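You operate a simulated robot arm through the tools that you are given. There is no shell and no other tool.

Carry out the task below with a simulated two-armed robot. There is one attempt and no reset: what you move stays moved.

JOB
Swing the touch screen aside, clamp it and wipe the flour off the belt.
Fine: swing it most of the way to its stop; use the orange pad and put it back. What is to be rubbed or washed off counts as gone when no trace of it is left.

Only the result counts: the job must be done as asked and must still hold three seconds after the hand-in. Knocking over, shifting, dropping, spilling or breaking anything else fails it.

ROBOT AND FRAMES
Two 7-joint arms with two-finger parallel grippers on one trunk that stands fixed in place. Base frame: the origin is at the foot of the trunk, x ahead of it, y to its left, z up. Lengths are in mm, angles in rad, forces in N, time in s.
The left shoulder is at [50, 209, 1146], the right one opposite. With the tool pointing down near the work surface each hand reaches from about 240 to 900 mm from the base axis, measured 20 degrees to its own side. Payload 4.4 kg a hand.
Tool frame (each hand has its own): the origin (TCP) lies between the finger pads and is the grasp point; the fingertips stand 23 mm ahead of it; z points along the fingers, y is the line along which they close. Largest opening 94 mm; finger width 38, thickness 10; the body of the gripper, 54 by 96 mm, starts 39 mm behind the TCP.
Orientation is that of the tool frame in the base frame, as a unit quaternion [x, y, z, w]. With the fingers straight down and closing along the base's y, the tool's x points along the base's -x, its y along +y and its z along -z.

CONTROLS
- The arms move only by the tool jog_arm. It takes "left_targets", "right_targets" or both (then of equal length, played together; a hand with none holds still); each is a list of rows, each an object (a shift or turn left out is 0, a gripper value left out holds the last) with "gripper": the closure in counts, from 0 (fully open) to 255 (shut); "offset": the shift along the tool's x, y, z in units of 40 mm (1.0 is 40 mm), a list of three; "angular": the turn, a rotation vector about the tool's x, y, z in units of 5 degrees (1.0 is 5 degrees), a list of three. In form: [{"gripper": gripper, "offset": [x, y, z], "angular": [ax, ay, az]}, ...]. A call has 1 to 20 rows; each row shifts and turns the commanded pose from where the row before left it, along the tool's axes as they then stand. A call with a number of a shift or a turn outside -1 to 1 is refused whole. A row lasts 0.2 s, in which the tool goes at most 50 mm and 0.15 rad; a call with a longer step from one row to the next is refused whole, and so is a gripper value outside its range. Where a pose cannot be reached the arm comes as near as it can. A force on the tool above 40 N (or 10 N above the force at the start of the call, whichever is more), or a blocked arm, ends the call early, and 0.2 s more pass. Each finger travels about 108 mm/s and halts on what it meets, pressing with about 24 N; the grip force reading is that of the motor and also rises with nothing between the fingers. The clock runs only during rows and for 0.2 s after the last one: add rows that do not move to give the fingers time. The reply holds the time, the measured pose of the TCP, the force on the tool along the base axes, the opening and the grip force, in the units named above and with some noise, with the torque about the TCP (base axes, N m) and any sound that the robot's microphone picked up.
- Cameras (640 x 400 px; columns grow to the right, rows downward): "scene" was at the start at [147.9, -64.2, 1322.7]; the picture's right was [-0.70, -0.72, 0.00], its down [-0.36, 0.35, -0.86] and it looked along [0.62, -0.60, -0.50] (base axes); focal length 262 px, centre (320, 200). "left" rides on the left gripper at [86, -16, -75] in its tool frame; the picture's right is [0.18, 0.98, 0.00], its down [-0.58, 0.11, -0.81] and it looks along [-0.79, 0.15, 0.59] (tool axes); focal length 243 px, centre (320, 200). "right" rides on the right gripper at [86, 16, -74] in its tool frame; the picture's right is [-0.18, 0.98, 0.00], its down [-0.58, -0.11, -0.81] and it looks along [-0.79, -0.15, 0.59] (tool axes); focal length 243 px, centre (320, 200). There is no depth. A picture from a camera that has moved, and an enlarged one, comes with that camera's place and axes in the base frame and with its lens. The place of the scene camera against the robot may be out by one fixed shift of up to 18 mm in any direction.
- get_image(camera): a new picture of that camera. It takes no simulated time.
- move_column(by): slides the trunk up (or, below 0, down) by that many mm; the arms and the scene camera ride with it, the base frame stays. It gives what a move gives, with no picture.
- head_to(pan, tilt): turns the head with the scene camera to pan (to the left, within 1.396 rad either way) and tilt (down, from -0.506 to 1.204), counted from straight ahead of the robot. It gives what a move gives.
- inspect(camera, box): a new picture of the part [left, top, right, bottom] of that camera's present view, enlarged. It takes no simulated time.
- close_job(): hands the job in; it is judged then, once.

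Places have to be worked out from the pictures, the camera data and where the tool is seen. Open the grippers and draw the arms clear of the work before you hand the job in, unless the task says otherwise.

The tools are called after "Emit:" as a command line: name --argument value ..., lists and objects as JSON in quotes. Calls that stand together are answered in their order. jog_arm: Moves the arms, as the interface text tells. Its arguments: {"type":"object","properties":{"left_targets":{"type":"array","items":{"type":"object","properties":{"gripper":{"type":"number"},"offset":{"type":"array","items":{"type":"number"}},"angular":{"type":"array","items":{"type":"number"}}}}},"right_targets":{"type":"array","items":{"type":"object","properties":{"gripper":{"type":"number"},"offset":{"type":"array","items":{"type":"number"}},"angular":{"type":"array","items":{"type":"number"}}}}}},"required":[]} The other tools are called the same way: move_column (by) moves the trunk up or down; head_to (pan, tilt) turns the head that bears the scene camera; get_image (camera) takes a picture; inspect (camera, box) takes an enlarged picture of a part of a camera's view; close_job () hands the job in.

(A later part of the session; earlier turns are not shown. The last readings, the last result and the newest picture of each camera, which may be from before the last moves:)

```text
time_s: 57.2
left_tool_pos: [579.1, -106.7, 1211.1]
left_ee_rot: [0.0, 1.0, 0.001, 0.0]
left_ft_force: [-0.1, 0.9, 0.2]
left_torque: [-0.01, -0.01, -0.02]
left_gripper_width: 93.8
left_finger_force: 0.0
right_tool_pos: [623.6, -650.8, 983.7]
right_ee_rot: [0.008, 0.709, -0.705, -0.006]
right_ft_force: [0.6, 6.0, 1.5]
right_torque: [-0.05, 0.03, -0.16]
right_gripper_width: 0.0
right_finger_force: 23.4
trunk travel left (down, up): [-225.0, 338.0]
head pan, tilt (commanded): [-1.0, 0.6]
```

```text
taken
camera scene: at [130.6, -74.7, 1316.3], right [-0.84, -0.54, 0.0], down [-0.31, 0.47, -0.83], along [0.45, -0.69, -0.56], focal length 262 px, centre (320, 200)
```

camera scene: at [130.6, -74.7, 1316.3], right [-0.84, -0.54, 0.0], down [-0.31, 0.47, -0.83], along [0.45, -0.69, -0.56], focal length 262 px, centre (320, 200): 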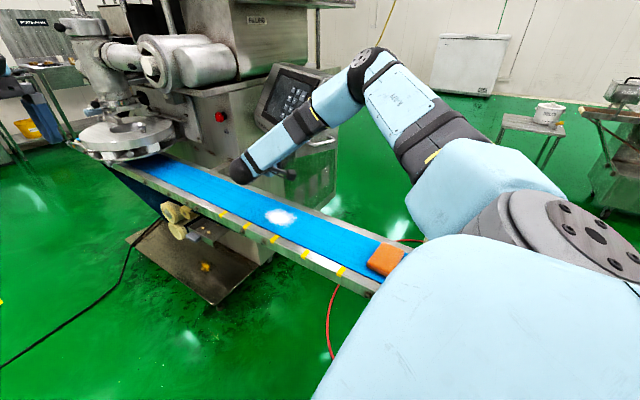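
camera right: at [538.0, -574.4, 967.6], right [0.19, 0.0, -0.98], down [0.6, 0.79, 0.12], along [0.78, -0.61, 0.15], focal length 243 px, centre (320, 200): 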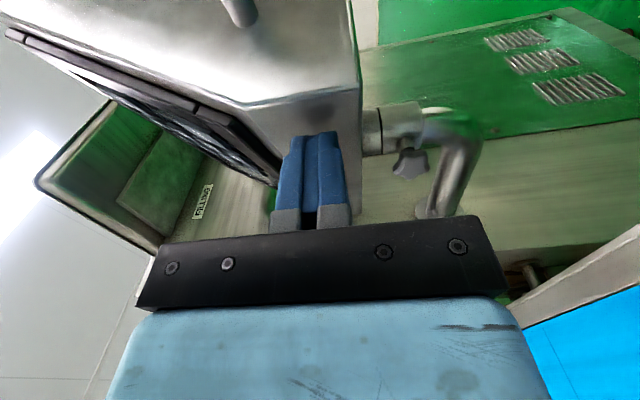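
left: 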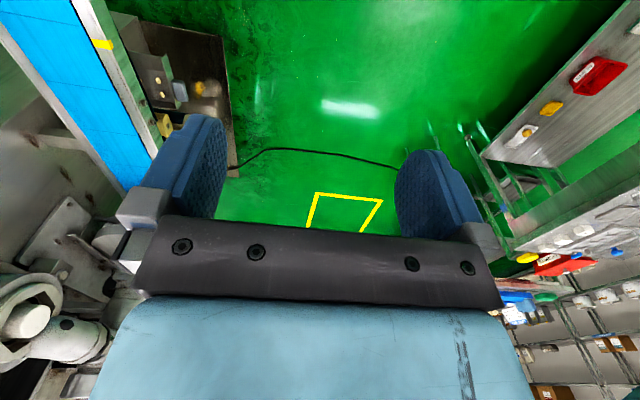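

The screen now swings with only about 6 N — the knob release worked. I continue pushing it round the arc away from the belt.

Emit:
jog_arm --right_targets '[{"offset": [0.1125, 0, 0.185]}, {"offset": [0.1125, 0, 0.185]}, {"offset": [0.1125, 0, 0.185]}, {"offset": [0.1125, 0, 0.185]}, {"offset": [0.121, 0, 0.1775]}, {"offset": [0.121, 0, 0.1775]}, {"offset": [0.121, 0, 0.1775]}, {"offset": [0.121, 0, 0.1775]}, {"offset": [0.14, 0, 0.184]}, {"offset": [0.14, 0, 0.184]}, {"offset": [0.14, 0, 0.184]}, {"offset": [0.14, 0, 0.184]}]'

Emit:
get_image --camera "right"

Emit:
get_image --camera "scene"

```text
time_s: 59.8
left_tool_pos: [579.9, -107.4, 1210.1]
left_ee_rot: [0.0, 1.0, 0.0, -0.001]
left_ft_force: [-0.3, -0.3, 0.7]
left_torque: [0.0, -0.01, 0.02]
left_gripper_width: 94.0
left_finger_force: 0.1
right_tool_pos: [560.9, -740.9, 983.8]
right_ee_rot: [0.01, 0.71, -0.704, -0.006]
right_ft_force: [-0.8, 1.4, 0.2]
right_torque: [0.01, -0.02, -0.05]
right_gripper_width: 0.0
right_finger_force: 24.0
trunk travel left (down, up): [-225.0, 338.0]
head pan, tilt (commanded): [-1.0, 0.6]
```

```text
taken
camera right: at [477.2, -663.5, 967.4], right [0.19, 0.0, -0.98], down [0.6, 0.79, 0.12], along [0.78, -0.61, 0.15], focal length 243 px, centre (320, 200)
```

right: 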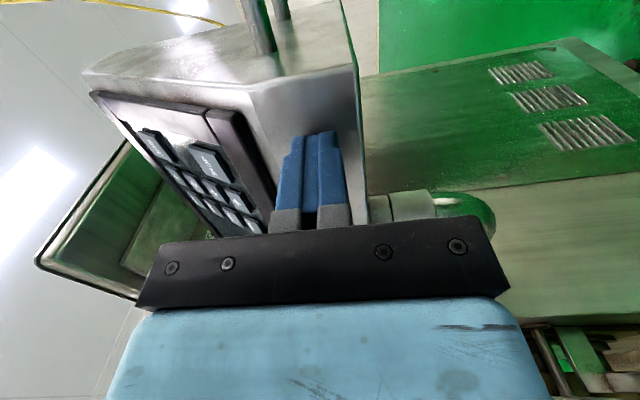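

```text
taken
camera scene: at [130.8, -75.3, 1316.3], right [-0.84, -0.54, 0.0], down [-0.31, 0.48, -0.83], along [0.45, -0.69, -0.56], focal length 262 px, centre (320, 200)
```

scene: 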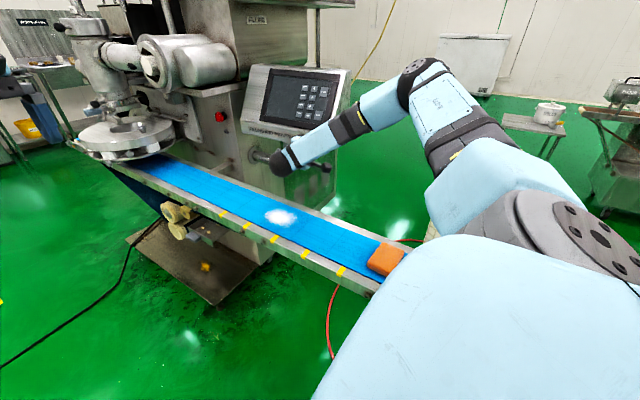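

The screen has turned roughly 40° and still moves easily. I keep pushing along the arc until I feel the stop.

Emit:
jog_arm --right_targets '[{"offset": [0.053, 0, 0.151]}, {"offset": [0.053, 0, 0.151]}, {"offset": [0.053, 0, 0.151]}, {"offset": [0.053, 0, 0.151]}, {"offset": [0.0275, 0, 0.188]}, {"offset": [0.0275, 0, 0.188]}, {"offset": [0.0275, 0, 0.188]}, {"offset": [0.0275, 0, 0.188]}, {"offset": [-0.004, 0, 0.1875]}, {"offset": [-0.004, 0, 0.1875]}, {"offset": [-0.004, 0, 0.1875]}, {"offset": [-0.004, 0, 0.1875]}]'

Emit:
get_image --camera "right"

Emit:
get_image --camera "scene"

```text
time_s: 62.4
left_tool_pos: [579.0, -107.2, 1211.2]
left_ee_rot: [0.0, 1.0, 0.0, 0.0]
left_ft_force: [0.0, 0.5, 0.8]
left_torque: [-0.01, 0.0, -0.02]
left_gripper_width: 94.0
left_finger_force: 0.0
right_tool_pos: [547.6, -822.4, 983.7]
right_ee_rot: [0.009, 0.71, -0.704, -0.007]
right_ft_force: [-3.6, 4.8, -2.5]
right_torque: [0.01, 0.06, 0.03]
right_gripper_width: 0.2
right_finger_force: 23.6
trunk travel left (down, up): [-225.0, 338.0]
head pan, tilt (commanded): [-1.0, 0.6]
```

```text
taken
camera right: at [462.1, -745.5, 967.4], right [0.19, 0.0, -0.98], down [0.6, 0.79, 0.12], along [0.78, -0.61, 0.15], focal length 243 px, centre (320, 200)
```

right: 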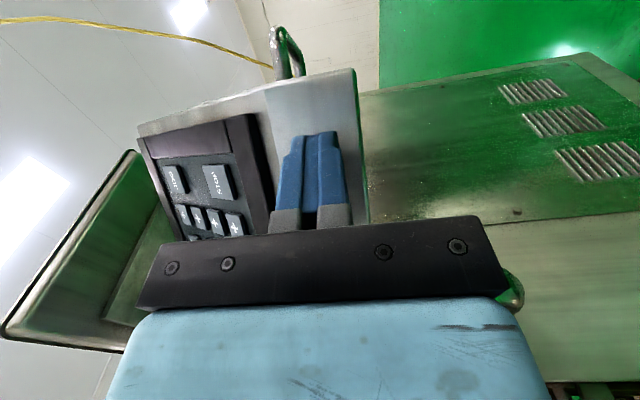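

```text
taken
camera scene: at [130.6, -75.3, 1316.3], right [-0.84, -0.54, 0.0], down [-0.31, 0.48, -0.83], along [0.45, -0.69, -0.56], focal length 262 px, centre (320, 200)
```

scene: 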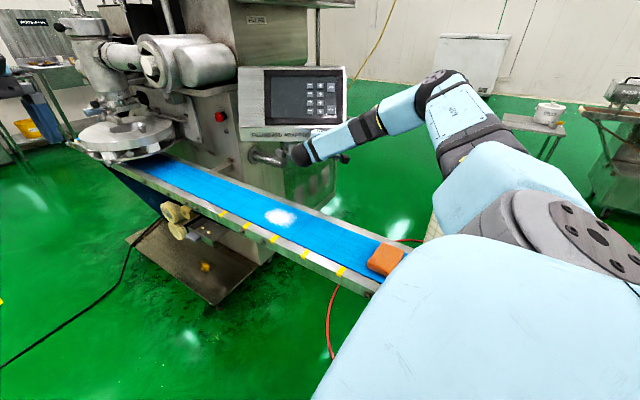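

The screen has turned about 68° and the force is still light. I continue along the arc.

Emit:
jog_arm --right_targets '[{"offset": [-0.031, 0, 0.2]}, {"offset": [-0.031, 0, 0.2]}, {"offset": [-0.031, 0, 0.2]}, {"offset": [-0.031, 0, 0.2]}, {"offset": [-0.07, 0, 0.175]}, {"offset": [-0.07, 0, 0.175]}, {"offset": [-0.07, 0, 0.175]}, {"offset": [-0.07, 0, 0.175]}, {"offset": [-0.1, 0, 0.16]}, {"offset": [-0.1, 0, 0.16]}]'

Emit:
get_image --camera "right"

Emit:
get_image --camera "scene"

```text
time_s: 64.6
left_tool_pos: [578.8, -108.5, 1208.7]
left_ee_rot: [0.0, 1.0, 0.0, 0.001]
left_ft_force: [0.4, 0.1, -0.2]
left_torque: [0.01, 0.0, 0.02]
left_gripper_width: 93.6
left_finger_force: 0.1
right_tool_pos: [569.3, -897.2, 983.3]
right_ee_rot: [0.009, 0.71, -0.704, -0.006]
right_ft_force: [-3.6, 2.8, -2.4]
right_torque: [0.02, 0.02, -0.04]
right_gripper_width: 0.0
right_finger_force: 23.5
trunk travel left (down, up): [-225.0, 338.0]
head pan, tilt (commanded): [-1.0, 0.6]
```

```text
taken
camera right: at [483.8, -820.2, 966.3], right [0.19, 0.0, -0.98], down [0.6, 0.79, 0.12], along [0.78, -0.61, 0.15], focal length 243 px, centre (320, 200)
```

right: 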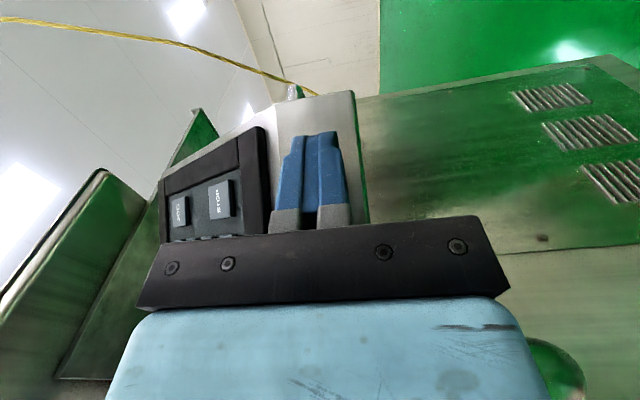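

```text
taken
camera scene: at [130.4, -75.6, 1316.3], right [-0.84, -0.54, 0.0], down [-0.3, 0.48, -0.83], along [0.45, -0.69, -0.56], focal length 262 px, centre (320, 200)
```

scene: 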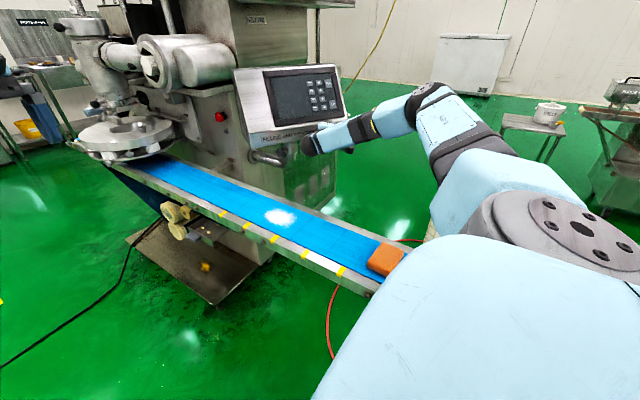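

About 94° turned with no stop yet; the box is now clear of the belt. I push on a bit to find the stop.

Emit:
jog_arm --right_targets '[{"offset": [-0.11, 0, 0.14]}, {"offset": [-0.11, 0, 0.14]}, {"offset": [-0.122, 0, 0.141]}, {"offset": [-0.122, 0, 0.141]}, {"offset": [-0.122, 0, 0.141]}, {"offset": [-0.122, 0, 0.141]}, {"offset": [-0.15, 0, 0.118]}, {"offset": [-0.15, 0, 0.118]}, {"offset": [-0.15, 0, 0.118]}, {"offset": [-0.15, 0, 0.118]}]'

Emit:
get_image --camera "right"

Emit:
get_image --camera "scene"

```text
time_s: 65.8
left_tool_pos: [578.1, -105.7, 1210.7]
left_ee_rot: [-0.001, 1.0, 0.0, 0.0]
left_ft_force: [0.1, 0.7, 0.5]
left_torque: [-0.02, 0.06, 0.0]
left_gripper_width: 94.0
left_finger_force: 0.1
right_tool_pos: [586.2, -924.8, 983.0]
right_ee_rot: [0.011, 0.709, -0.705, -0.01]
right_ft_force: [-20.2, 10.5, 4.6]
right_torque: [0.23, -0.21, 1.4]
right_gripper_width: 0.0
right_finger_force: 24.2
trunk travel left (down, up): [-225.0, 338.0]
head pan, tilt (commanded): [-1.0, 0.6]
stopped in row 6 (right hand): the force on the tool passed its limit at 57 N (the readings are from after the stop); the commanded pose is now the measured one
```

```text
taken
camera right: at [501.8, -846.6, 967.4], right [0.19, 0.0, -0.98], down [0.6, 0.79, 0.12], along [0.78, -0.61, 0.15], focal length 243 px, centre (320, 200)
```

right: 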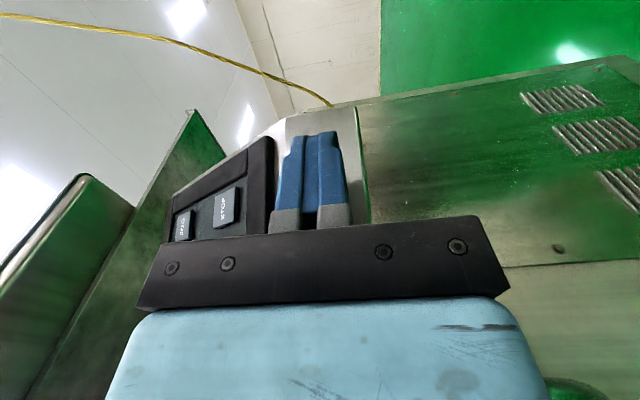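

```text
taken
camera scene: at [128.7, -73.1, 1316.9], right [-0.84, -0.54, 0.0], down [-0.3, 0.47, -0.83], along [0.45, -0.7, -0.56], focal length 262 px, centre (320, 200)
```

scene: 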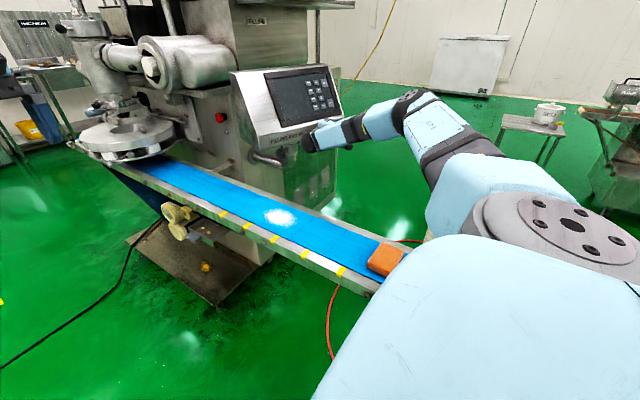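

A firm 57 N with the arm halted: that is the stop, at roughly 103° of swing. I back the hand off and see whether the screen stays put.

Emit:
jog_arm --right_targets '[{"offset": [0.4, 0, -0.2]}, {"offset": [0.5, 0, -0.5]}, {"offset": [0.3, 0, -0.9]}, {"offset": [0, 0, -0.9]}, {"offset": [0, 0, -0.9]}, {"offset": [0, 0, 0]}]'

Emit:
get_image --camera "scene"

Emit:
get_image --camera "right"

```text
time_s: 67.2
left_tool_pos: [579.2, -108.3, 1211.4]
left_ee_rot: [0.0, 1.0, 0.0, 0.0]
left_ft_force: [0.8, -0.1, -0.5]
left_torque: [-0.01, 0.01, 0.0]
left_gripper_width: 93.8
left_finger_force: 0.1
right_tool_pos: [541.4, -788.3, 981.1]
right_ee_rot: [0.008, 0.71, -0.704, -0.008]
right_ft_force: [-0.1, -0.7, 0.5]
right_torque: [0.0, -0.05, 0.04]
right_gripper_width: 0.0
right_finger_force: 24.6
trunk travel left (down, up): [-225.0, 338.0]
head pan, tilt (commanded): [-1.0, 0.6]
```

```text
taken
camera scene: at [130.6, -75.8, 1316.3], right [-0.84, -0.54, 0.0], down [-0.31, 0.48, -0.83], along [0.45, -0.69, -0.56], focal length 262 px, centre (320, 200)
```

scene: 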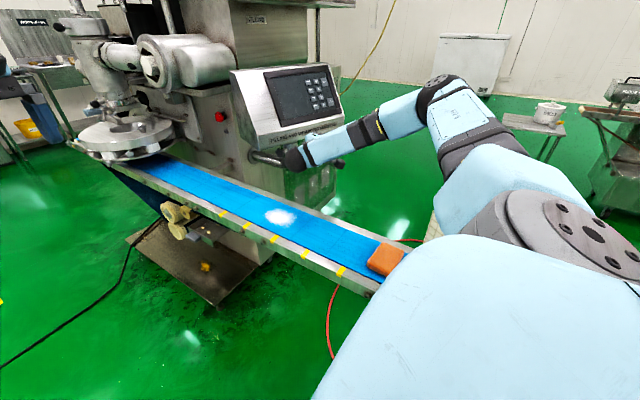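

```text
taken
camera right: at [458.8, -710.2, 965.4], right [0.18, 0.0, -0.98], down [0.6, 0.79, 0.12], along [0.78, -0.61, 0.14], focal length 243 px, centre (320, 200)
```

right: 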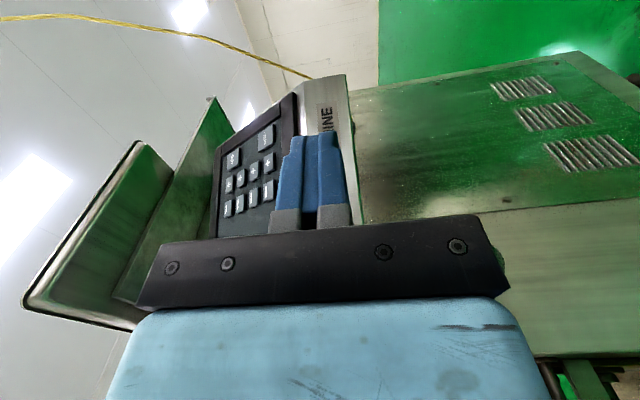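

The screen stays where I left it. I bring the hand back out, around, and in line with the knob again with the gripper opened to 60 mm.

Emit:
jog_arm --right_targets '[{"offset": [0, 0, -0.84]}, {"offset": [0, 0, -0.84]}, {"offset": [0, 0, -0.84]}, {"offset": [0, 0, -0.84]}, {"offset": [0, 0, -0.84]}, {"offset": [-0.817, 0.328, -0.013], "gripper": 90}, {"offset": [-0.817, 0.328, -0.013]}, {"offset": [-0.817, 0.328, -0.013]}, {"offset": [-0.817, 0.328, -0.013]}, {"offset": [-0.817, 0.328, -0.013]}, {"offset": [-0.817, 0.328, -0.013]}, {"offset": [0, 0, 0]}]'

Emit:
get_image --camera "right"

Emit:
get_image --camera "scene"

```text
time_s: 69.8
left_tool_pos: [577.8, -107.5, 1211.4]
left_ee_rot: [0.0, 1.0, -0.001, 0.001]
left_ft_force: [-0.1, 0.9, 0.5]
left_torque: [-0.04, -0.02, 0.05]
left_gripper_width: 94.0
left_finger_force: 0.0
right_tool_pos: [758.8, -632.1, 905.0]
right_ee_rot: [0.009, 0.71, -0.704, -0.008]
right_ft_force: [0.1, 0.4, 0.4]
right_torque: [0.05, 0.01, 0.03]
right_gripper_width: 60.9
right_finger_force: 0.1
right hand out of reach, approached as far as the arm can: row 5
trunk travel left (down, up): [-225.0, 338.0]
head pan, tilt (commanded): [-1.0, 0.6]
```

```text
taken
camera right: at [674.7, -555.3, 888.8], right [0.19, 0.0, -0.98], down [0.6, 0.79, 0.12], along [0.78, -0.61, 0.14], focal length 243 px, centre (320, 200)
```

right: 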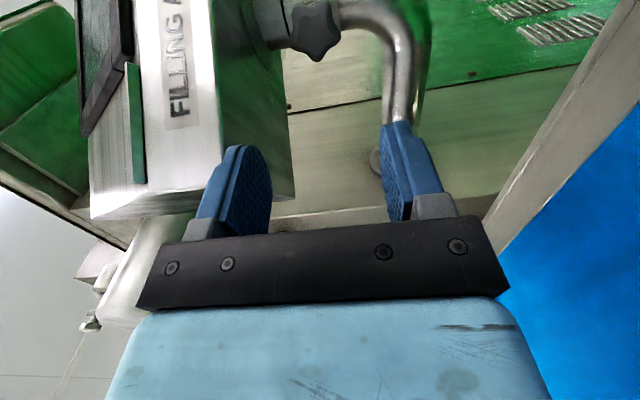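

```text
taken
camera scene: at [128.6, -74.3, 1316.7], right [-0.84, -0.54, 0.0], down [-0.3, 0.47, -0.83], along [0.45, -0.7, -0.56], focal length 262 px, centre (320, 200)
```

scene: 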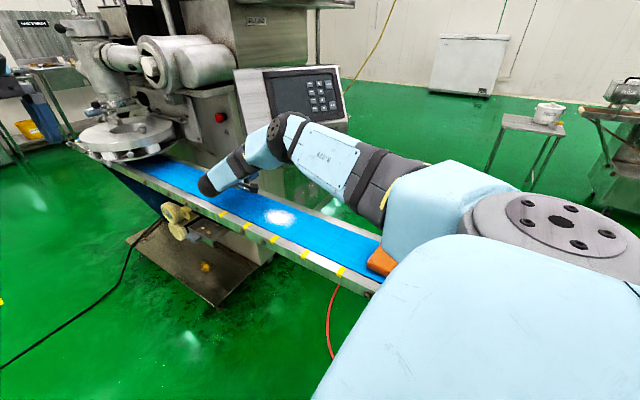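

The scene view suggests the screen may have been nudged on the way past. I zoom in on it to compare.

Emit:
inspect --camera "scene" --box '[210, 50, 370, 170]'

Emit:
inspect --camera "right" --box '[60, 0, 380, 230]'

```text
3.33 times, centred on (290, 110) of scene
camera zoom: at [128.6, -74.3, 1316.7], right [-0.84, -0.54, 0.0], down [-0.3, 0.47, -0.83], along [0.45, -0.7, -0.56], focal length 874 px, centre (420, 500)
```

zoom: 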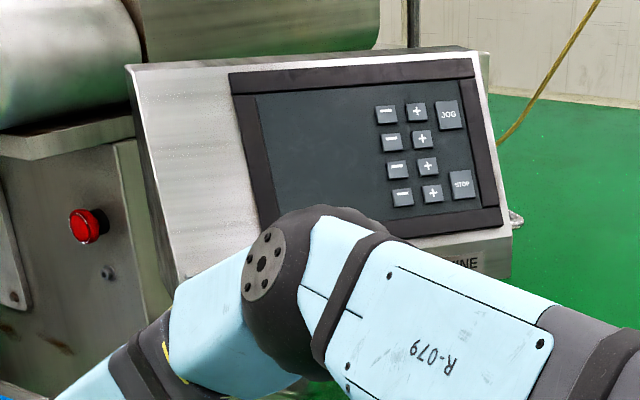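

```text
1.74 times, centred on (220, 115) of right
camera zoom: at [674.7, -555.3, 888.8], right [0.19, 0.0, -0.98], down [0.6, 0.79, 0.12], along [0.78, -0.61, 0.14], focal length 422 px, centre (494, 348)
```

zoom: 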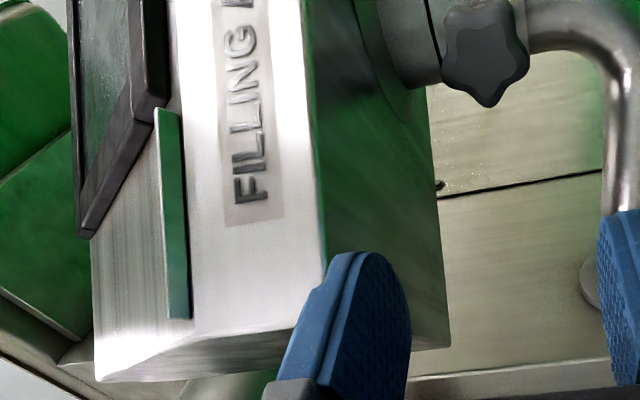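

The screen was knocked back about 13° by the fingers brushing its corner. I go back out, around the front, and push it to the stop again, keeping farther from that corner afterwards.

Emit:
jog_arm --right_targets '[{"offset": [0, 0, -0.9], "gripper": 255}, {"offset": [0, 0, -0.9]}, {"offset": [0.692, -0.39, 0.41]}, {"offset": [0.692, -0.39, 0.41]}, {"offset": [0.692, -0.39, 0.41]}, {"offset": [0.692, -0.39, 0.41]}, {"offset": [0.692, -0.39, 0.41]}, {"offset": [0.38, 0, 0.758]}, {"offset": [0.38, 0, 0.758]}, {"offset": [0.38, 0, 0.758]}, {"offset": [0.38, 0, 0.758]}, {"offset": [0.38, 0, 0.758]}, {"offset": [0, 0, 0]}]'

Emit:
get_image --camera "right"

Emit:
get_image --camera "scene"

```text
time_s: 72.6
left_tool_pos: [579.6, -108.5, 1210.2]
left_ee_rot: [-0.001, 1.0, 0.001, -0.001]
left_ft_force: [-0.2, 0.8, 0.3]
left_torque: [-0.01, 0.02, 0.0]
left_gripper_width: 94.0
left_finger_force: 0.0
right_tool_pos: [540.8, -791.5, 977.6]
right_ee_rot: [0.008, 0.71, -0.704, -0.009]
right_ft_force: [0.0, 0.4, 1.3]
right_torque: [0.0, -0.02, 0.02]
right_gripper_width: 0.0
right_finger_force: 23.6
trunk travel left (down, up): [-225.0, 338.0]
head pan, tilt (commanded): [-1.0, 0.6]
```

```text
taken
camera right: at [456.6, -714.5, 961.2], right [0.18, 0.0, -0.98], down [0.6, 0.79, 0.12], along [0.78, -0.61, 0.14], focal length 243 px, centre (320, 200)
```

right: 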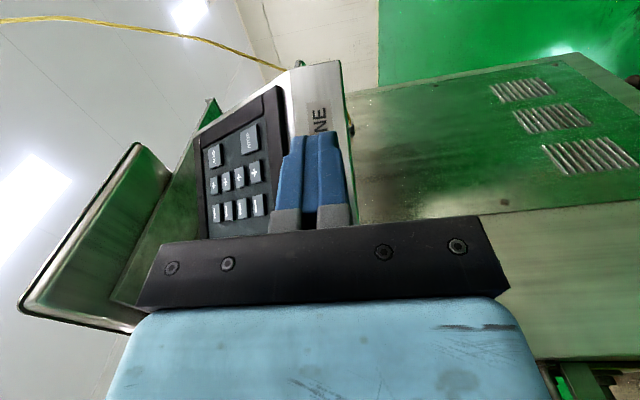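

```text
taken
camera scene: at [131.0, -75.3, 1316.3], right [-0.84, -0.54, 0.0], down [-0.31, 0.48, -0.83], along [0.45, -0.69, -0.56], focal length 262 px, centre (320, 200)
```

scene: 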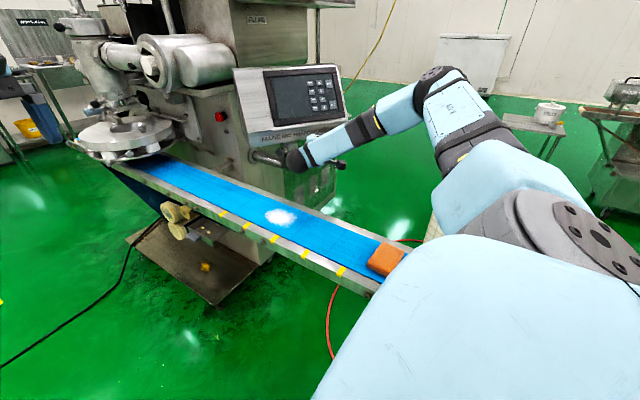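

I push it again along the last part of the arc up to the stop, slowly at the end.

Emit:
jog_arm --right_targets '[{"offset": [-0.1, 0, 0.52]}, {"offset": [-0.1, 0, 0.52]}, {"offset": [-0.1, 0, 0.52]}, {"offset": [-0.1, 0, 0.52]}, {"offset": [-0.148, 0, 0.208]}, {"offset": [-0.148, 0, 0.208]}, {"offset": [-0.148, 0, 0.208]}, {"offset": [-0.148, 0, 0.208]}, {"offset": [-0.06, 0, 0.086]}, {"offset": [-0.06, 0, 0.086]}, {"offset": [-0.06, 0, 0.086]}, {"offset": [-0.06, 0, 0.086]}, {"offset": [-0.06, 0, 0.086]}, {"offset": [-0.06, 0, 0.086]}]'

Emit:
get_image --camera "scene"

```text
time_s: 75.5
left_tool_pos: [577.0, -105.5, 1212.5]
left_ee_rot: [0.0, 1.0, 0.0, 0.001]
left_ft_force: [0.4, 0.1, -0.1]
left_torque: [0.0, -0.03, 0.04]
left_gripper_width: 94.1
left_finger_force: 0.1
right_tool_pos: [584.1, -926.0, 975.8]
right_ee_rot: [0.008, 0.71, -0.705, -0.01]
right_ft_force: [-20.0, 14.9, 5.7]
right_torque: [-0.03, -0.61, 1.66]
right_gripper_width: 0.1
right_finger_force: 24.1
trunk travel left (down, up): [-225.0, 338.0]
head pan, tilt (commanded): [-1.0, 0.6]
stopped in row 14 (right hand): the force on the tool passed its limit at 51 N (the readings are from after the stop); the commanded pose is now the measured one
```

```text
taken
camera scene: at [128.0, -72.9, 1317.0], right [-0.84, -0.54, 0.0], down [-0.3, 0.47, -0.83], along [0.45, -0.7, -0.56], focal length 262 px, centre (320, 200)
```

scene: 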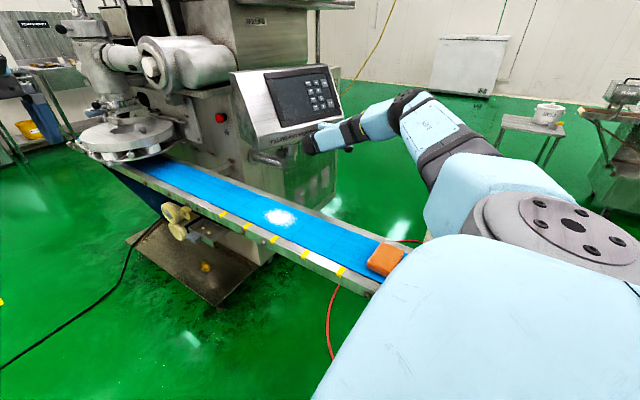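

The screen is back at its stop (51 N). I back away, drop to knob height while still in front of the box, and travel low so nothing brushes the corner.

Emit:
jog_arm --right_targets '[{"offset": [0.4, 0, -0.2]}, {"offset": [0.5, 0, -0.5]}, {"offset": [0.3, 0, -0.9]}, {"offset": [0, 0, -0.9]}, {"offset": [0, 0, -0.9]}, {"offset": [0, 0.6, 0]}, {"offset": [0, 0.6, 0]}, {"offset": [0, 0.62, 0]}, {"offset": [-0.48, 0, -0.76]}, {"offset": [-0.48, 0, -0.76]}, {"offset": [-0.48, 0, -0.76]}, {"offset": [-0.48, 0, -0.76]}, {"offset": [-0.48, 0, -0.76]}, {"offset": [0, 0, 0]}]'

Emit:
get_image --camera "right"

Emit:
get_image --camera "scene"

```text
time_s: 78.5
left_tool_pos: [579.5, -109.2, 1210.5]
left_ee_rot: [0.0, 1.0, 0.0, 0.0]
left_ft_force: [0.0, 0.7, -0.4]
left_torque: [0.01, -0.03, -0.01]
left_gripper_width: 94.2
left_finger_force: 0.1
right_tool_pos: [642.1, -636.8, 899.6]
right_ee_rot: [0.007, 0.71, -0.704, -0.011]
right_ft_force: [-0.6, 1.0, 0.3]
right_torque: [0.04, 0.0, 0.03]
right_gripper_width: 0.0
right_finger_force: 24.1
trunk travel left (down, up): [-225.0, 338.0]
head pan, tilt (commanded): [-1.0, 0.6]
```

```text
taken
camera right: at [557.6, -560.1, 884.2], right [0.18, 0.01, -0.98], down [0.6, 0.79, 0.11], along [0.78, -0.61, 0.14], focal length 243 px, centre (320, 200)
```

right: 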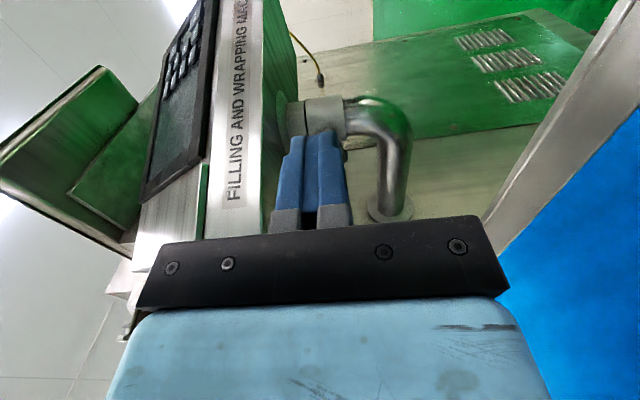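

```text
taken
camera scene: at [130.5, -76.1, 1316.3], right [-0.84, -0.54, 0.0], down [-0.3, 0.48, -0.82], along [0.45, -0.69, -0.57], focal length 262 px, centre (320, 200)
```

scene: 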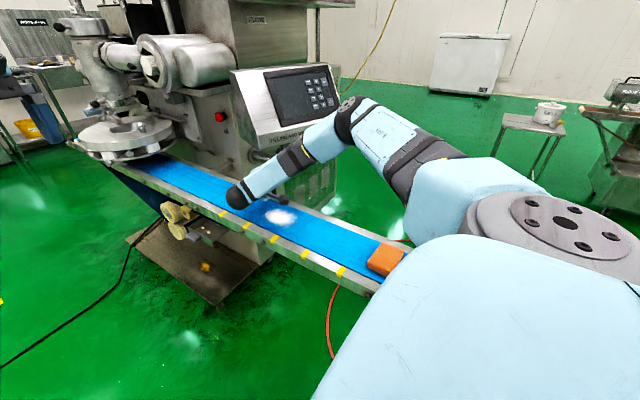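

The screen stayed at its stop. I line up with the knob, straighten the tool a touch, open the fingers and advance partway underneath the box.

Emit:
jog_arm --right_targets '[{"offset": [-0.767, -0.04, -0.328], "gripper": 90}, {"offset": [-0.767, -0.04, -0.328]}, {"offset": [-0.767, -0.04, -0.328]}, {"angular": [0, -0.29, 0]}, {"offset": [0, 0, 0.8]}, {"offset": [0, 0, 0.8]}, {"offset": [0, 0, 0.6]}, {"offset": [0, 0, 0]}]'

Emit:
get_image --camera "right"

Emit:
get_image --camera "scene"

```text
time_s: 80.3
left_tool_pos: [579.8, -107.5, 1211.1]
left_ee_rot: [0.0, 1.0, 0.0, -0.001]
left_ft_force: [-0.2, 0.0, -0.2]
left_torque: [-0.04, -0.02, 0.01]
left_gripper_width: 93.8
left_finger_force: 0.1
right_tool_pos: [735.6, -688.7, 905.9]
right_ee_rot: [-0.002, 0.711, -0.703, -0.001]
right_ft_force: [0.2, -0.2, 0.3]
right_torque: [0.03, -0.04, 0.0]
right_gripper_width: 60.8
right_finger_force: 0.2
trunk travel left (down, up): [-225.0, 338.0]
head pan, tilt (commanded): [-1.0, 0.6]
```

```text
taken
camera right: at [649.8, -613.9, 890.3], right [0.18, 0.01, -0.98], down [0.58, 0.81, 0.11], along [0.79, -0.59, 0.14], focal length 243 px, centre (320, 200)
```

right: 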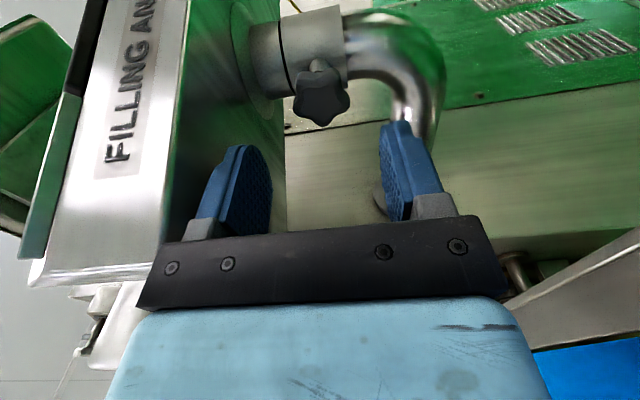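

```text
taken
camera scene: at [130.6, -75.6, 1316.3], right [-0.84, -0.54, 0.0], down [-0.31, 0.48, -0.83], along [0.45, -0.69, -0.56], focal length 262 px, centre (320, 200)
```

scene: 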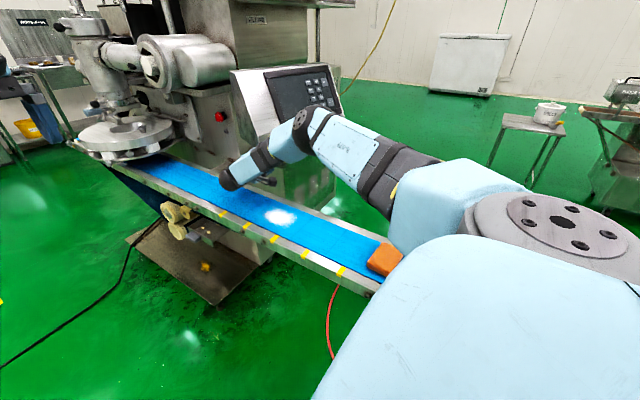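

The knob is centred at [736.5, -765, 905]. I advance onto it and roll to -105° so the pads align with a lobe, ready for a clockwise (tightening) stroke.

Emit:
jog_arm --right_targets '[{"offset": [-0.01, 0.015, 0.7]}, {"offset": [-0.01, 0.01, 0.7]}, {"offset": [0, 0, 0.6]}, {"angular": [0, 0, -1]}, {"angular": [0, 0, -1]}, {"angular": [0, 0, -1]}, {"offset": [0, 0, 0]}]'

Emit:
get_image --camera "right"

Emit:
inspect --camera "right" --box '[240, 110, 420, 230]'

```text
time_s: 81.9
left_tool_pos: [579.1, -109.2, 1210.1]
left_ee_rot: [0.001, 1.0, 0.0, -0.001]
left_ft_force: [-0.3, -1.1, 0.5]
left_torque: [0.01, 0.02, 0.02]
left_gripper_width: 94.1
left_finger_force: 0.1
right_tool_pos: [737.5, -771.0, 903.8]
right_ee_rot: [-0.095, 0.704, -0.697, -0.093]
right_ft_force: [0.0, -0.7, -0.7]
right_torque: [0.0, 0.01, -0.01]
right_gripper_width: 60.8
right_finger_force: 0.0
trunk travel left (down, up): [-225.0, 338.0]
head pan, tilt (commanded): [-1.0, 0.6]
```

```text
taken
camera right: at [649.3, -696.5, 910.4], right [-0.08, 0.01, -1.0], down [0.59, 0.81, -0.04], along [0.8, -0.59, -0.07], focal length 243 px, centre (320, 200)
```

right: 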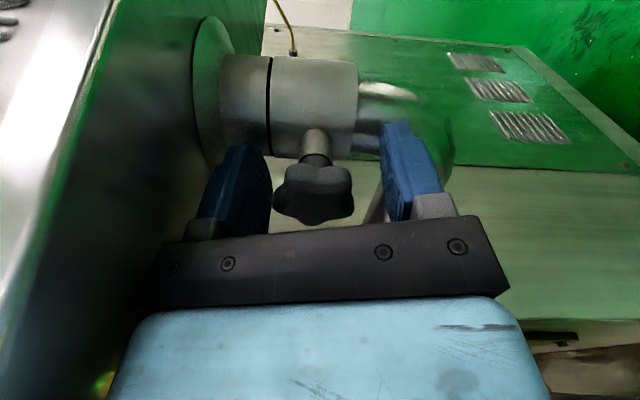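

```text
3.33 times, centred on (330, 170) of right
camera zoom: at [649.3, -696.5, 910.4], right [-0.08, 0.01, -1.0], down [0.59, 0.81, -0.04], along [0.8, -0.59, -0.07], focal length 809 px, centre (287, 300)
```

zoom: 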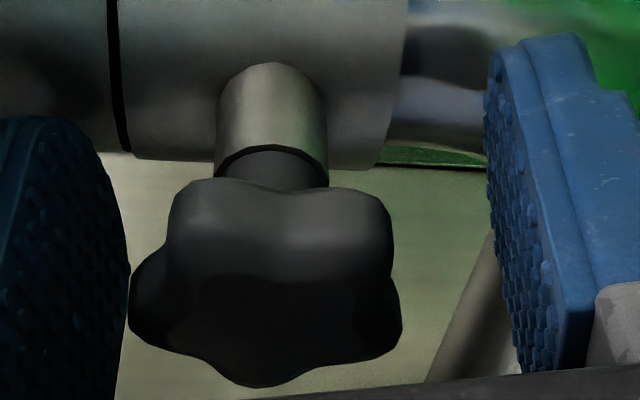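

The star sits 18° off alignment and about 3 mm above the tool axis. I roll +18° to align, then close on it and check the grip.

Emit:
jog_arm --right_targets '[{"angular": [0, 0, 0.9]}, {"angular": [0, 0, 0.9]}, {"angular": [0, 0, 0.9]}, {"angular": [0, 0, 0.9]}, {"offset": [0, -0.02, 0]}, {"gripper": 255}, {"gripper": 255}, {"gripper": 255}]'

Emit:
inspect --camera "right" --box '[240, 110, 420, 230]'

```text
time_s: 83.7
left_tool_pos: [578.9, -107.9, 1210.9]
left_ee_rot: [-0.001, 1.0, 0.001, 0.0]
left_ft_force: [0.8, 0.5, 0.2]
left_torque: [-0.02, 0.01, -0.04]
left_gripper_width: 94.1
left_finger_force: 0.0
right_tool_pos: [737.1, -772.7, 905.2]
right_ee_rot: [0.017, 0.71, -0.704, 0.017]
right_ft_force: [10.4, -8.9, 10.5]
right_torque: [-0.14, 0.0, 0.06]
right_gripper_width: 37.8
right_finger_force: 44.9
trunk travel left (down, up): [-225.0, 338.0]
head pan, tilt (commanded): [-1.0, 0.6]
```

```text
3.33 times, centred on (330, 170) of right
camera zoom: at [652.1, -696.2, 884.6], right [0.23, 0.01, -0.97], down [0.57, 0.81, 0.14], along [0.78, -0.59, 0.18], focal length 809 px, centre (287, 300)
```

zoom: 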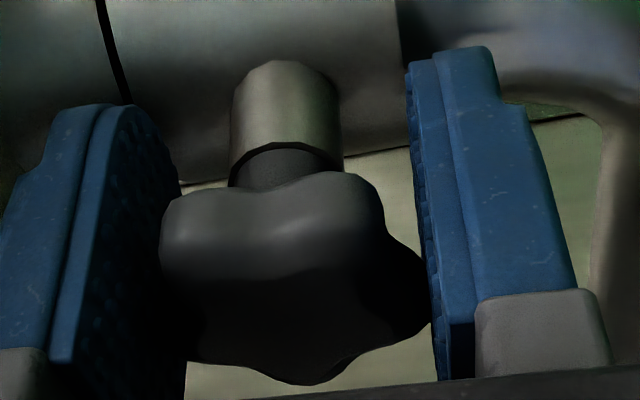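

The grip is aligned now: one lobe against the right pad, two against the left. I turn clockwise (tightening) by 60°.

Emit:
jog_arm --right_targets '[{"angular": [0, 0, 1]}, {"angular": [0, 0, 1]}, {"angular": [0, 0, 1]}, {"angular": [0, 0, 1]}, {"angular": [0, 0, 1]}, {"angular": [0, 0, 1]}, {"angular": [0, 0, 1]}, {"angular": [0, 0, 1]}, {"angular": [0, 0, 1]}, {"angular": [0, 0, 1]}, {"angular": [0, 0, 1]}, {"angular": [0, 0, 1]}]'

Emit:
inspect --camera "right" --box '[240, 110, 420, 230]'

Emit:
get_image --camera "scene"

```text
time_s: 86.2
left_tool_pos: [580.9, -109.0, 1208.6]
left_ee_rot: [0.0, 1.0, 0.001, -0.001]
left_ft_force: [-1.0, -0.5, 0.8]
left_torque: [0.01, 0.02, -0.02]
left_gripper_width: 94.1
left_finger_force: 0.0
right_tool_pos: [737.5, -771.7, 903.5]
right_ee_rot: [0.347, 0.62, -0.614, 0.343]
right_ft_force: [7.4, -2.8, -1.4]
right_torque: [-0.09, 0.02, -0.72]
right_gripper_width: 38.0
right_finger_force: 44.7
trunk travel left (down, up): [-225.0, 338.0]
head pan, tilt (commanded): [-1.0, 0.6]
stopped in row 12 (right hand): the force on the tool passed its limit at 42 N (the readings are from after the stop); the commanded pose is now the measured one
```

```text
3.33 times, centred on (330, 170) of right
camera zoom: at [705.8, -694.9, 821.4], right [0.93, 0.01, -0.36], down [0.21, 0.8, 0.56], along [0.29, -0.6, 0.75], focal length 809 px, centre (287, 300)
```

zoom: 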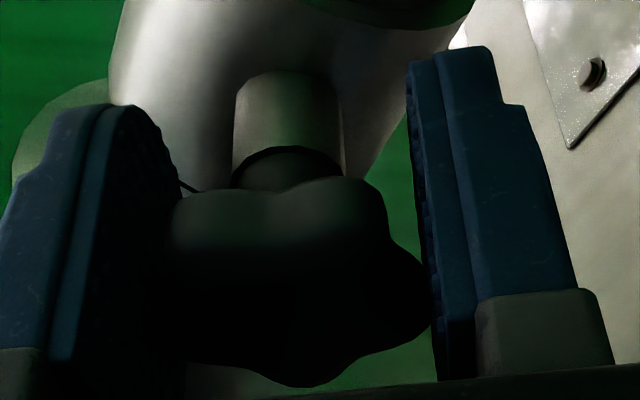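

```text
taken
camera scene: at [131.7, -76.2, 1315.7], right [-0.84, -0.54, 0.0], down [-0.31, 0.48, -0.82], along [0.45, -0.69, -0.57], focal length 262 px, centre (320, 200)
```

scene: 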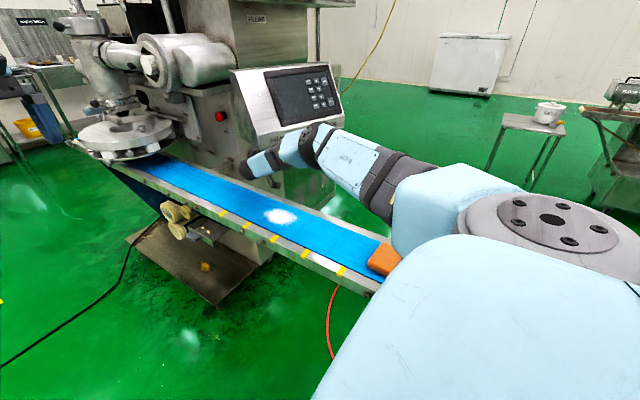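

The knob turned about 55° with the hand; something light touched at the end of the stroke (probably camera bracket). I open, roll back 72° to the next aligned position and look.

Emit:
jog_arm --right_targets '[{"gripper": 90}, {"gripper": 90}, {"angular": [0, 0, -1]}, {"angular": [0, 0, -1]}, {"angular": [0, 0, -1]}, {"angular": [0, 0, -1]}, {"angular": [0, 0, -1]}, {"angular": [0, 0, -1]}, {"angular": [0, 0, -1]}, {"angular": [0, 0, -1]}, {"angular": [0, 0, -1]}, {"angular": [0, 0, -1]}, {"angular": [0, 0, -1]}, {"angular": [0, 0, -1]}, {"angular": [0, 0, -1]}, {"angular": [0, 0, -1]}, {"offset": [0, 0, 0]}]'

Emit:
inspect --camera "right" --box '[240, 110, 420, 230]'

```text
time_s: 89.8
left_tool_pos: [579.2, -108.2, 1209.8]
left_ee_rot: [0.0, 1.0, 0.0, -0.001]
left_ft_force: [-0.2, -0.7, 0.0]
left_torque: [0.0, 0.0, -0.03]
left_gripper_width: 93.9
left_finger_force: 0.0
right_tool_pos: [736.0, -769.7, 902.6]
right_ee_rot: [-0.073, 0.707, -0.7, -0.072]
right_ft_force: [-0.7, -0.1, 0.1]
right_torque: [-0.03, 0.01, -0.03]
right_gripper_width: 61.1
right_finger_force: 0.0
trunk travel left (down, up): [-225.0, 338.0]
head pan, tilt (commanded): [-1.0, 0.6]
```

```text
3.33 times, centred on (330, 170) of right
camera zoom: at [649.2, -695.5, 906.1], right [-0.02, 0.01, -1.0], down [0.59, 0.81, 0.0], along [0.81, -0.59, -0.02], focal length 809 px, centre (287, 300)
```

zoom: 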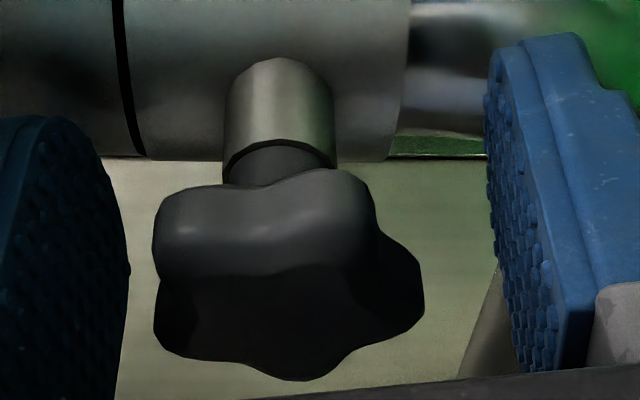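

Aligned and centred. I close and turn clockwise another 65°.

Emit:
jog_arm --right_targets '[{"gripper": 255}, {"gripper": 255}, {"gripper": 255}, {"angular": [0, 0, 1]}, {"angular": [0, 0, 1]}, {"angular": [0, 0, 1]}, {"angular": [0, 0, 1]}, {"angular": [0, 0, 1]}, {"angular": [0, 0, 1]}, {"angular": [0, 0, 1]}, {"angular": [0, 0, 1]}, {"angular": [0, 0, 1]}, {"angular": [0, 0, 1]}, {"angular": [0, 0, 1]}, {"angular": [0, 0, 1]}, {"angular": [0, 0, 1]}]'

Emit:
inspect --camera "right" --box '[240, 110, 420, 230]'

```text
time_s: 93.2
left_tool_pos: [581.4, -108.4, 1209.4]
left_ee_rot: [0.0, 1.0, 0.0, -0.001]
left_ft_force: [0.0, 0.0, 0.2]
left_torque: [0.02, -0.02, 0.01]
left_gripper_width: 93.9
left_finger_force: 0.1
right_tool_pos: [736.5, -770.1, 903.4]
right_ee_rot: [0.318, 0.636, -0.628, 0.317]
right_ft_force: [20.4, -5.9, 6.9]
right_torque: [-0.58, 0.04, 0.31]
right_gripper_width: 37.9
right_finger_force: 45.3
trunk travel left (down, up): [-225.0, 338.0]
head pan, tilt (commanded): [-1.0, 0.6]
```

```text
3.33 times, centred on (330, 170) of right
camera zoom: at [698.9, -694.5, 824.8], right [0.9, 0.01, -0.44], down [0.26, 0.8, 0.54], along [0.35, -0.6, 0.72], focal length 809 px, centre (287, 300)
```

zoom: 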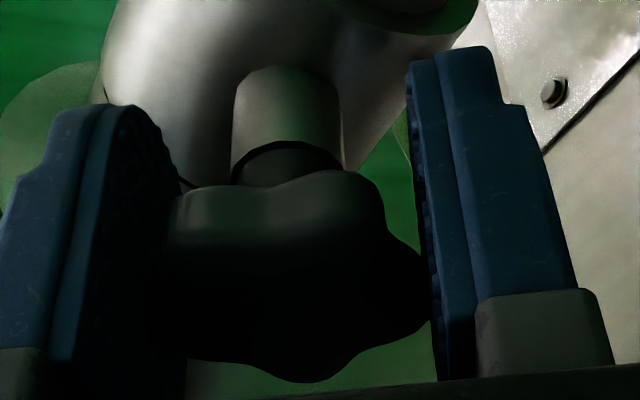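

About 120° tightened, still turning freely. I re-grip for another stroke to take it to and past where it was when it held.

Emit:
jog_arm --right_targets '[{"gripper": 90}, {"gripper": 90}, {"angular": [0, 0, -1]}, {"angular": [0, 0, -1]}, {"angular": [0, 0, -1]}, {"angular": [0, 0, -1]}, {"angular": [0, 0, -1]}, {"angular": [0, 0, -1]}, {"angular": [0, 0, -1]}, {"angular": [0, 0, -1]}, {"angular": [0, 0, -1]}, {"angular": [0, 0, -1]}, {"angular": [0, 0, -1]}, {"angular": [0, 0, -1]}, {"angular": [0, 0, -1]}, {"angular": [0, 0, -1]}, {"offset": [0, 0, 0]}]'

Emit:
inspect --camera "right" --box '[240, 110, 420, 230]'

```text
time_s: 96.8
left_tool_pos: [578.8, -108.3, 1210.7]
left_ee_rot: [0.0, 1.0, 0.0, -0.001]
left_ft_force: [0.0, -0.3, -0.3]
left_torque: [0.03, 0.01, -0.01]
left_gripper_width: 94.2
left_finger_force: 0.0
right_tool_pos: [736.7, -770.0, 904.0]
right_ee_rot: [-0.103, 0.703, -0.696, -0.103]
right_ft_force: [-1.5, 0.6, -0.4]
right_torque: [0.03, -0.03, -0.01]
right_gripper_width: 60.6
right_finger_force: 0.1
trunk travel left (down, up): [-225.0, 338.0]
head pan, tilt (commanded): [-1.0, 0.6]
```

```text
3.33 times, centred on (330, 170) of right
camera zoom: at [649.9, -694.7, 914.5], right [-0.11, 0.01, -0.99], down [0.59, 0.81, -0.06], along [0.8, -0.59, -0.09], focal length 809 px, centre (287, 300)
```

zoom: 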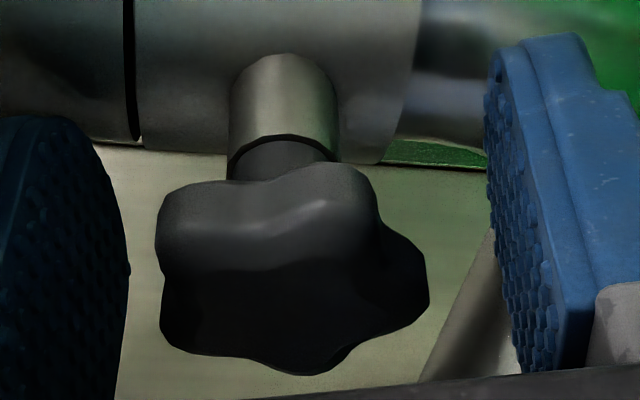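

Aligned and centred again. I close and turn clockwise, watching for resistance.

Emit:
jog_arm --right_targets '[{"gripper": 255}, {"gripper": 255}, {"gripper": 255}, {"angular": [0, 0, 1]}, {"angular": [0, 0, 1]}, {"angular": [0, 0, 1]}, {"angular": [0, 0, 1]}, {"angular": [0, 0, 1]}, {"angular": [0, 0, 1]}, {"angular": [0, 0, 1]}]'

Emit:
inspect --camera "right" --box '[240, 110, 420, 230]'

```text
time_s: 99.0
left_tool_pos: [580.8, -106.9, 1210.6]
left_ee_rot: [0.0, 1.0, 0.0, -0.002]
left_ft_force: [0.6, 0.6, 0.0]
left_torque: [0.0, 0.03, 0.02]
left_gripper_width: 93.9
left_finger_force: 0.1
right_tool_pos: [737.8, -769.4, 904.3]
right_ee_rot: [0.113, 0.701, -0.695, 0.113]
right_ft_force: [-0.8, 6.2, 3.5]
right_torque: [-0.53, 0.94, 0.13]
right_gripper_width: 37.9
right_finger_force: 45.3
trunk travel left (down, up): [-225.0, 338.0]
head pan, tilt (commanded): [-1.0, 0.6]
```

```text
3.33 times, centred on (330, 170) of right
camera zoom: at [660.8, -694.6, 862.2], right [0.49, 0.01, -0.87], down [0.52, 0.8, 0.29], along [0.71, -0.59, 0.39], focal length 809 px, centre (287, 300)
```

zoom: 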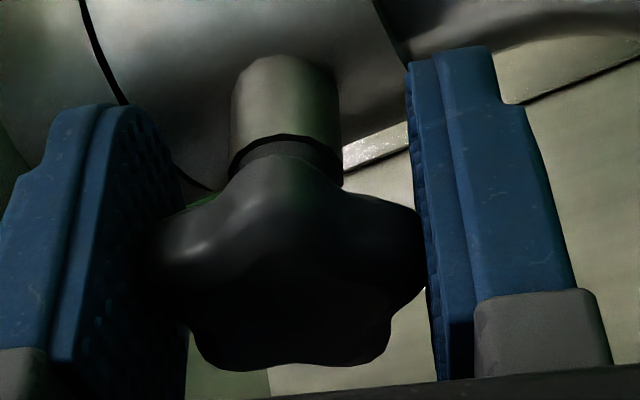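

The torque rose to about 0.9 N m and the pads began to slip on the star: the knob is tight at its end. I open, roll level and retreat straight out from under the box.

Emit:
jog_arm --right_targets '[{"gripper": 90}, {"gripper": 90}, {"angular": [0, 0, -1]}, {"angular": [0, 0, -1]}, {"angular": [0, 0, -1]}, {"angular": [0, 0, -1]}, {"offset": [0, 0, -0.85]}, {"offset": [0, 0, -0.85]}, {"offset": [0, 0, -0.85]}, {"offset": [0, 0, -0.85]}, {"offset": [0, 0, 0]}]'

Emit:
get_image --camera "right"

Emit:
inspect --camera "right" --box '[270, 10, 370, 110]'

Emit:
get_image --camera "scene"

```text
time_s: 101.4
left_tool_pos: [579.9, -108.9, 1209.5]
left_ee_rot: [-0.001, 1.0, 0.001, -0.001]
left_ft_force: [-0.5, -0.7, -0.1]
left_torque: [0.01, -0.01, -0.01]
left_gripper_width: 94.0
left_finger_force: 0.0
right_tool_pos: [736.0, -634.8, 909.3]
right_ee_rot: [-0.01, 0.71, -0.704, -0.009]
right_ft_force: [-1.2, 0.7, -0.4]
right_torque: [0.0, -0.01, 0.02]
right_gripper_width: 60.6
right_finger_force: 0.1
trunk travel left (down, up): [-225.0, 338.0]
head pan, tilt (commanded): [-1.0, 0.6]
```

```text
taken
camera right: at [648.6, -559.1, 895.2], right [0.16, 0.01, -0.99], down [0.58, 0.81, 0.1], along [0.8, -0.59, 0.12], focal length 243 px, centre (320, 200)
```

right: 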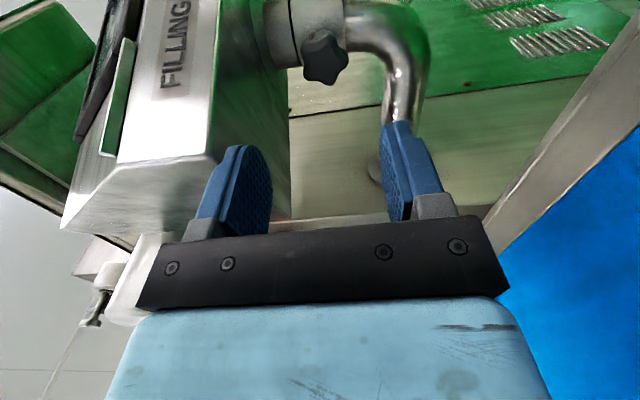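

```text
4.00 times, centred on (320, 60) of right
camera zoom: at [648.6, -559.1, 895.2], right [0.16, 0.01, -0.99], down [0.58, 0.81, 0.1], along [0.8, -0.59, 0.12], focal length 970 px, centre (320, 760)
```

zoom: 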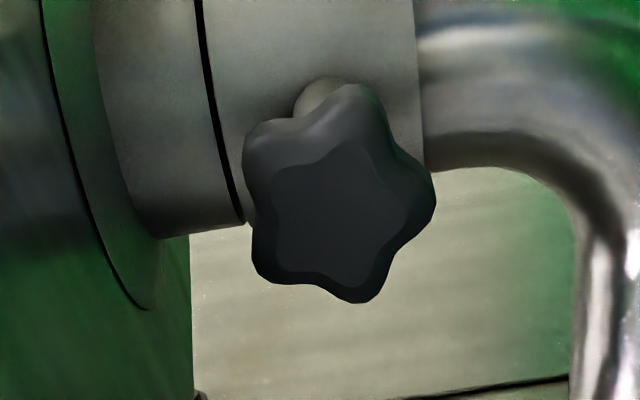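

```text
taken
camera scene: at [130.8, -75.9, 1316.2], right [-0.84, -0.54, 0.0], down [-0.31, 0.48, -0.82], along [0.45, -0.69, -0.57], focal length 262 px, centre (320, 200)
```

scene: 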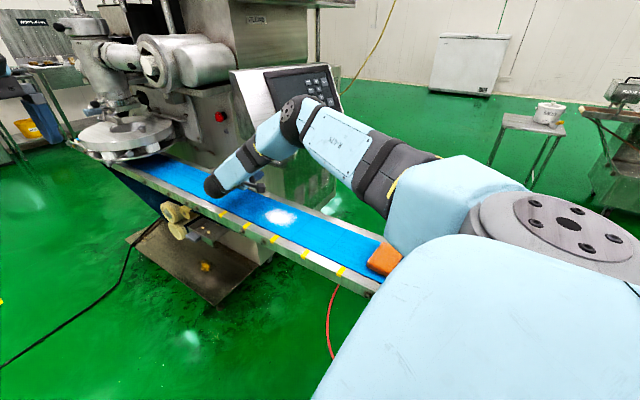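

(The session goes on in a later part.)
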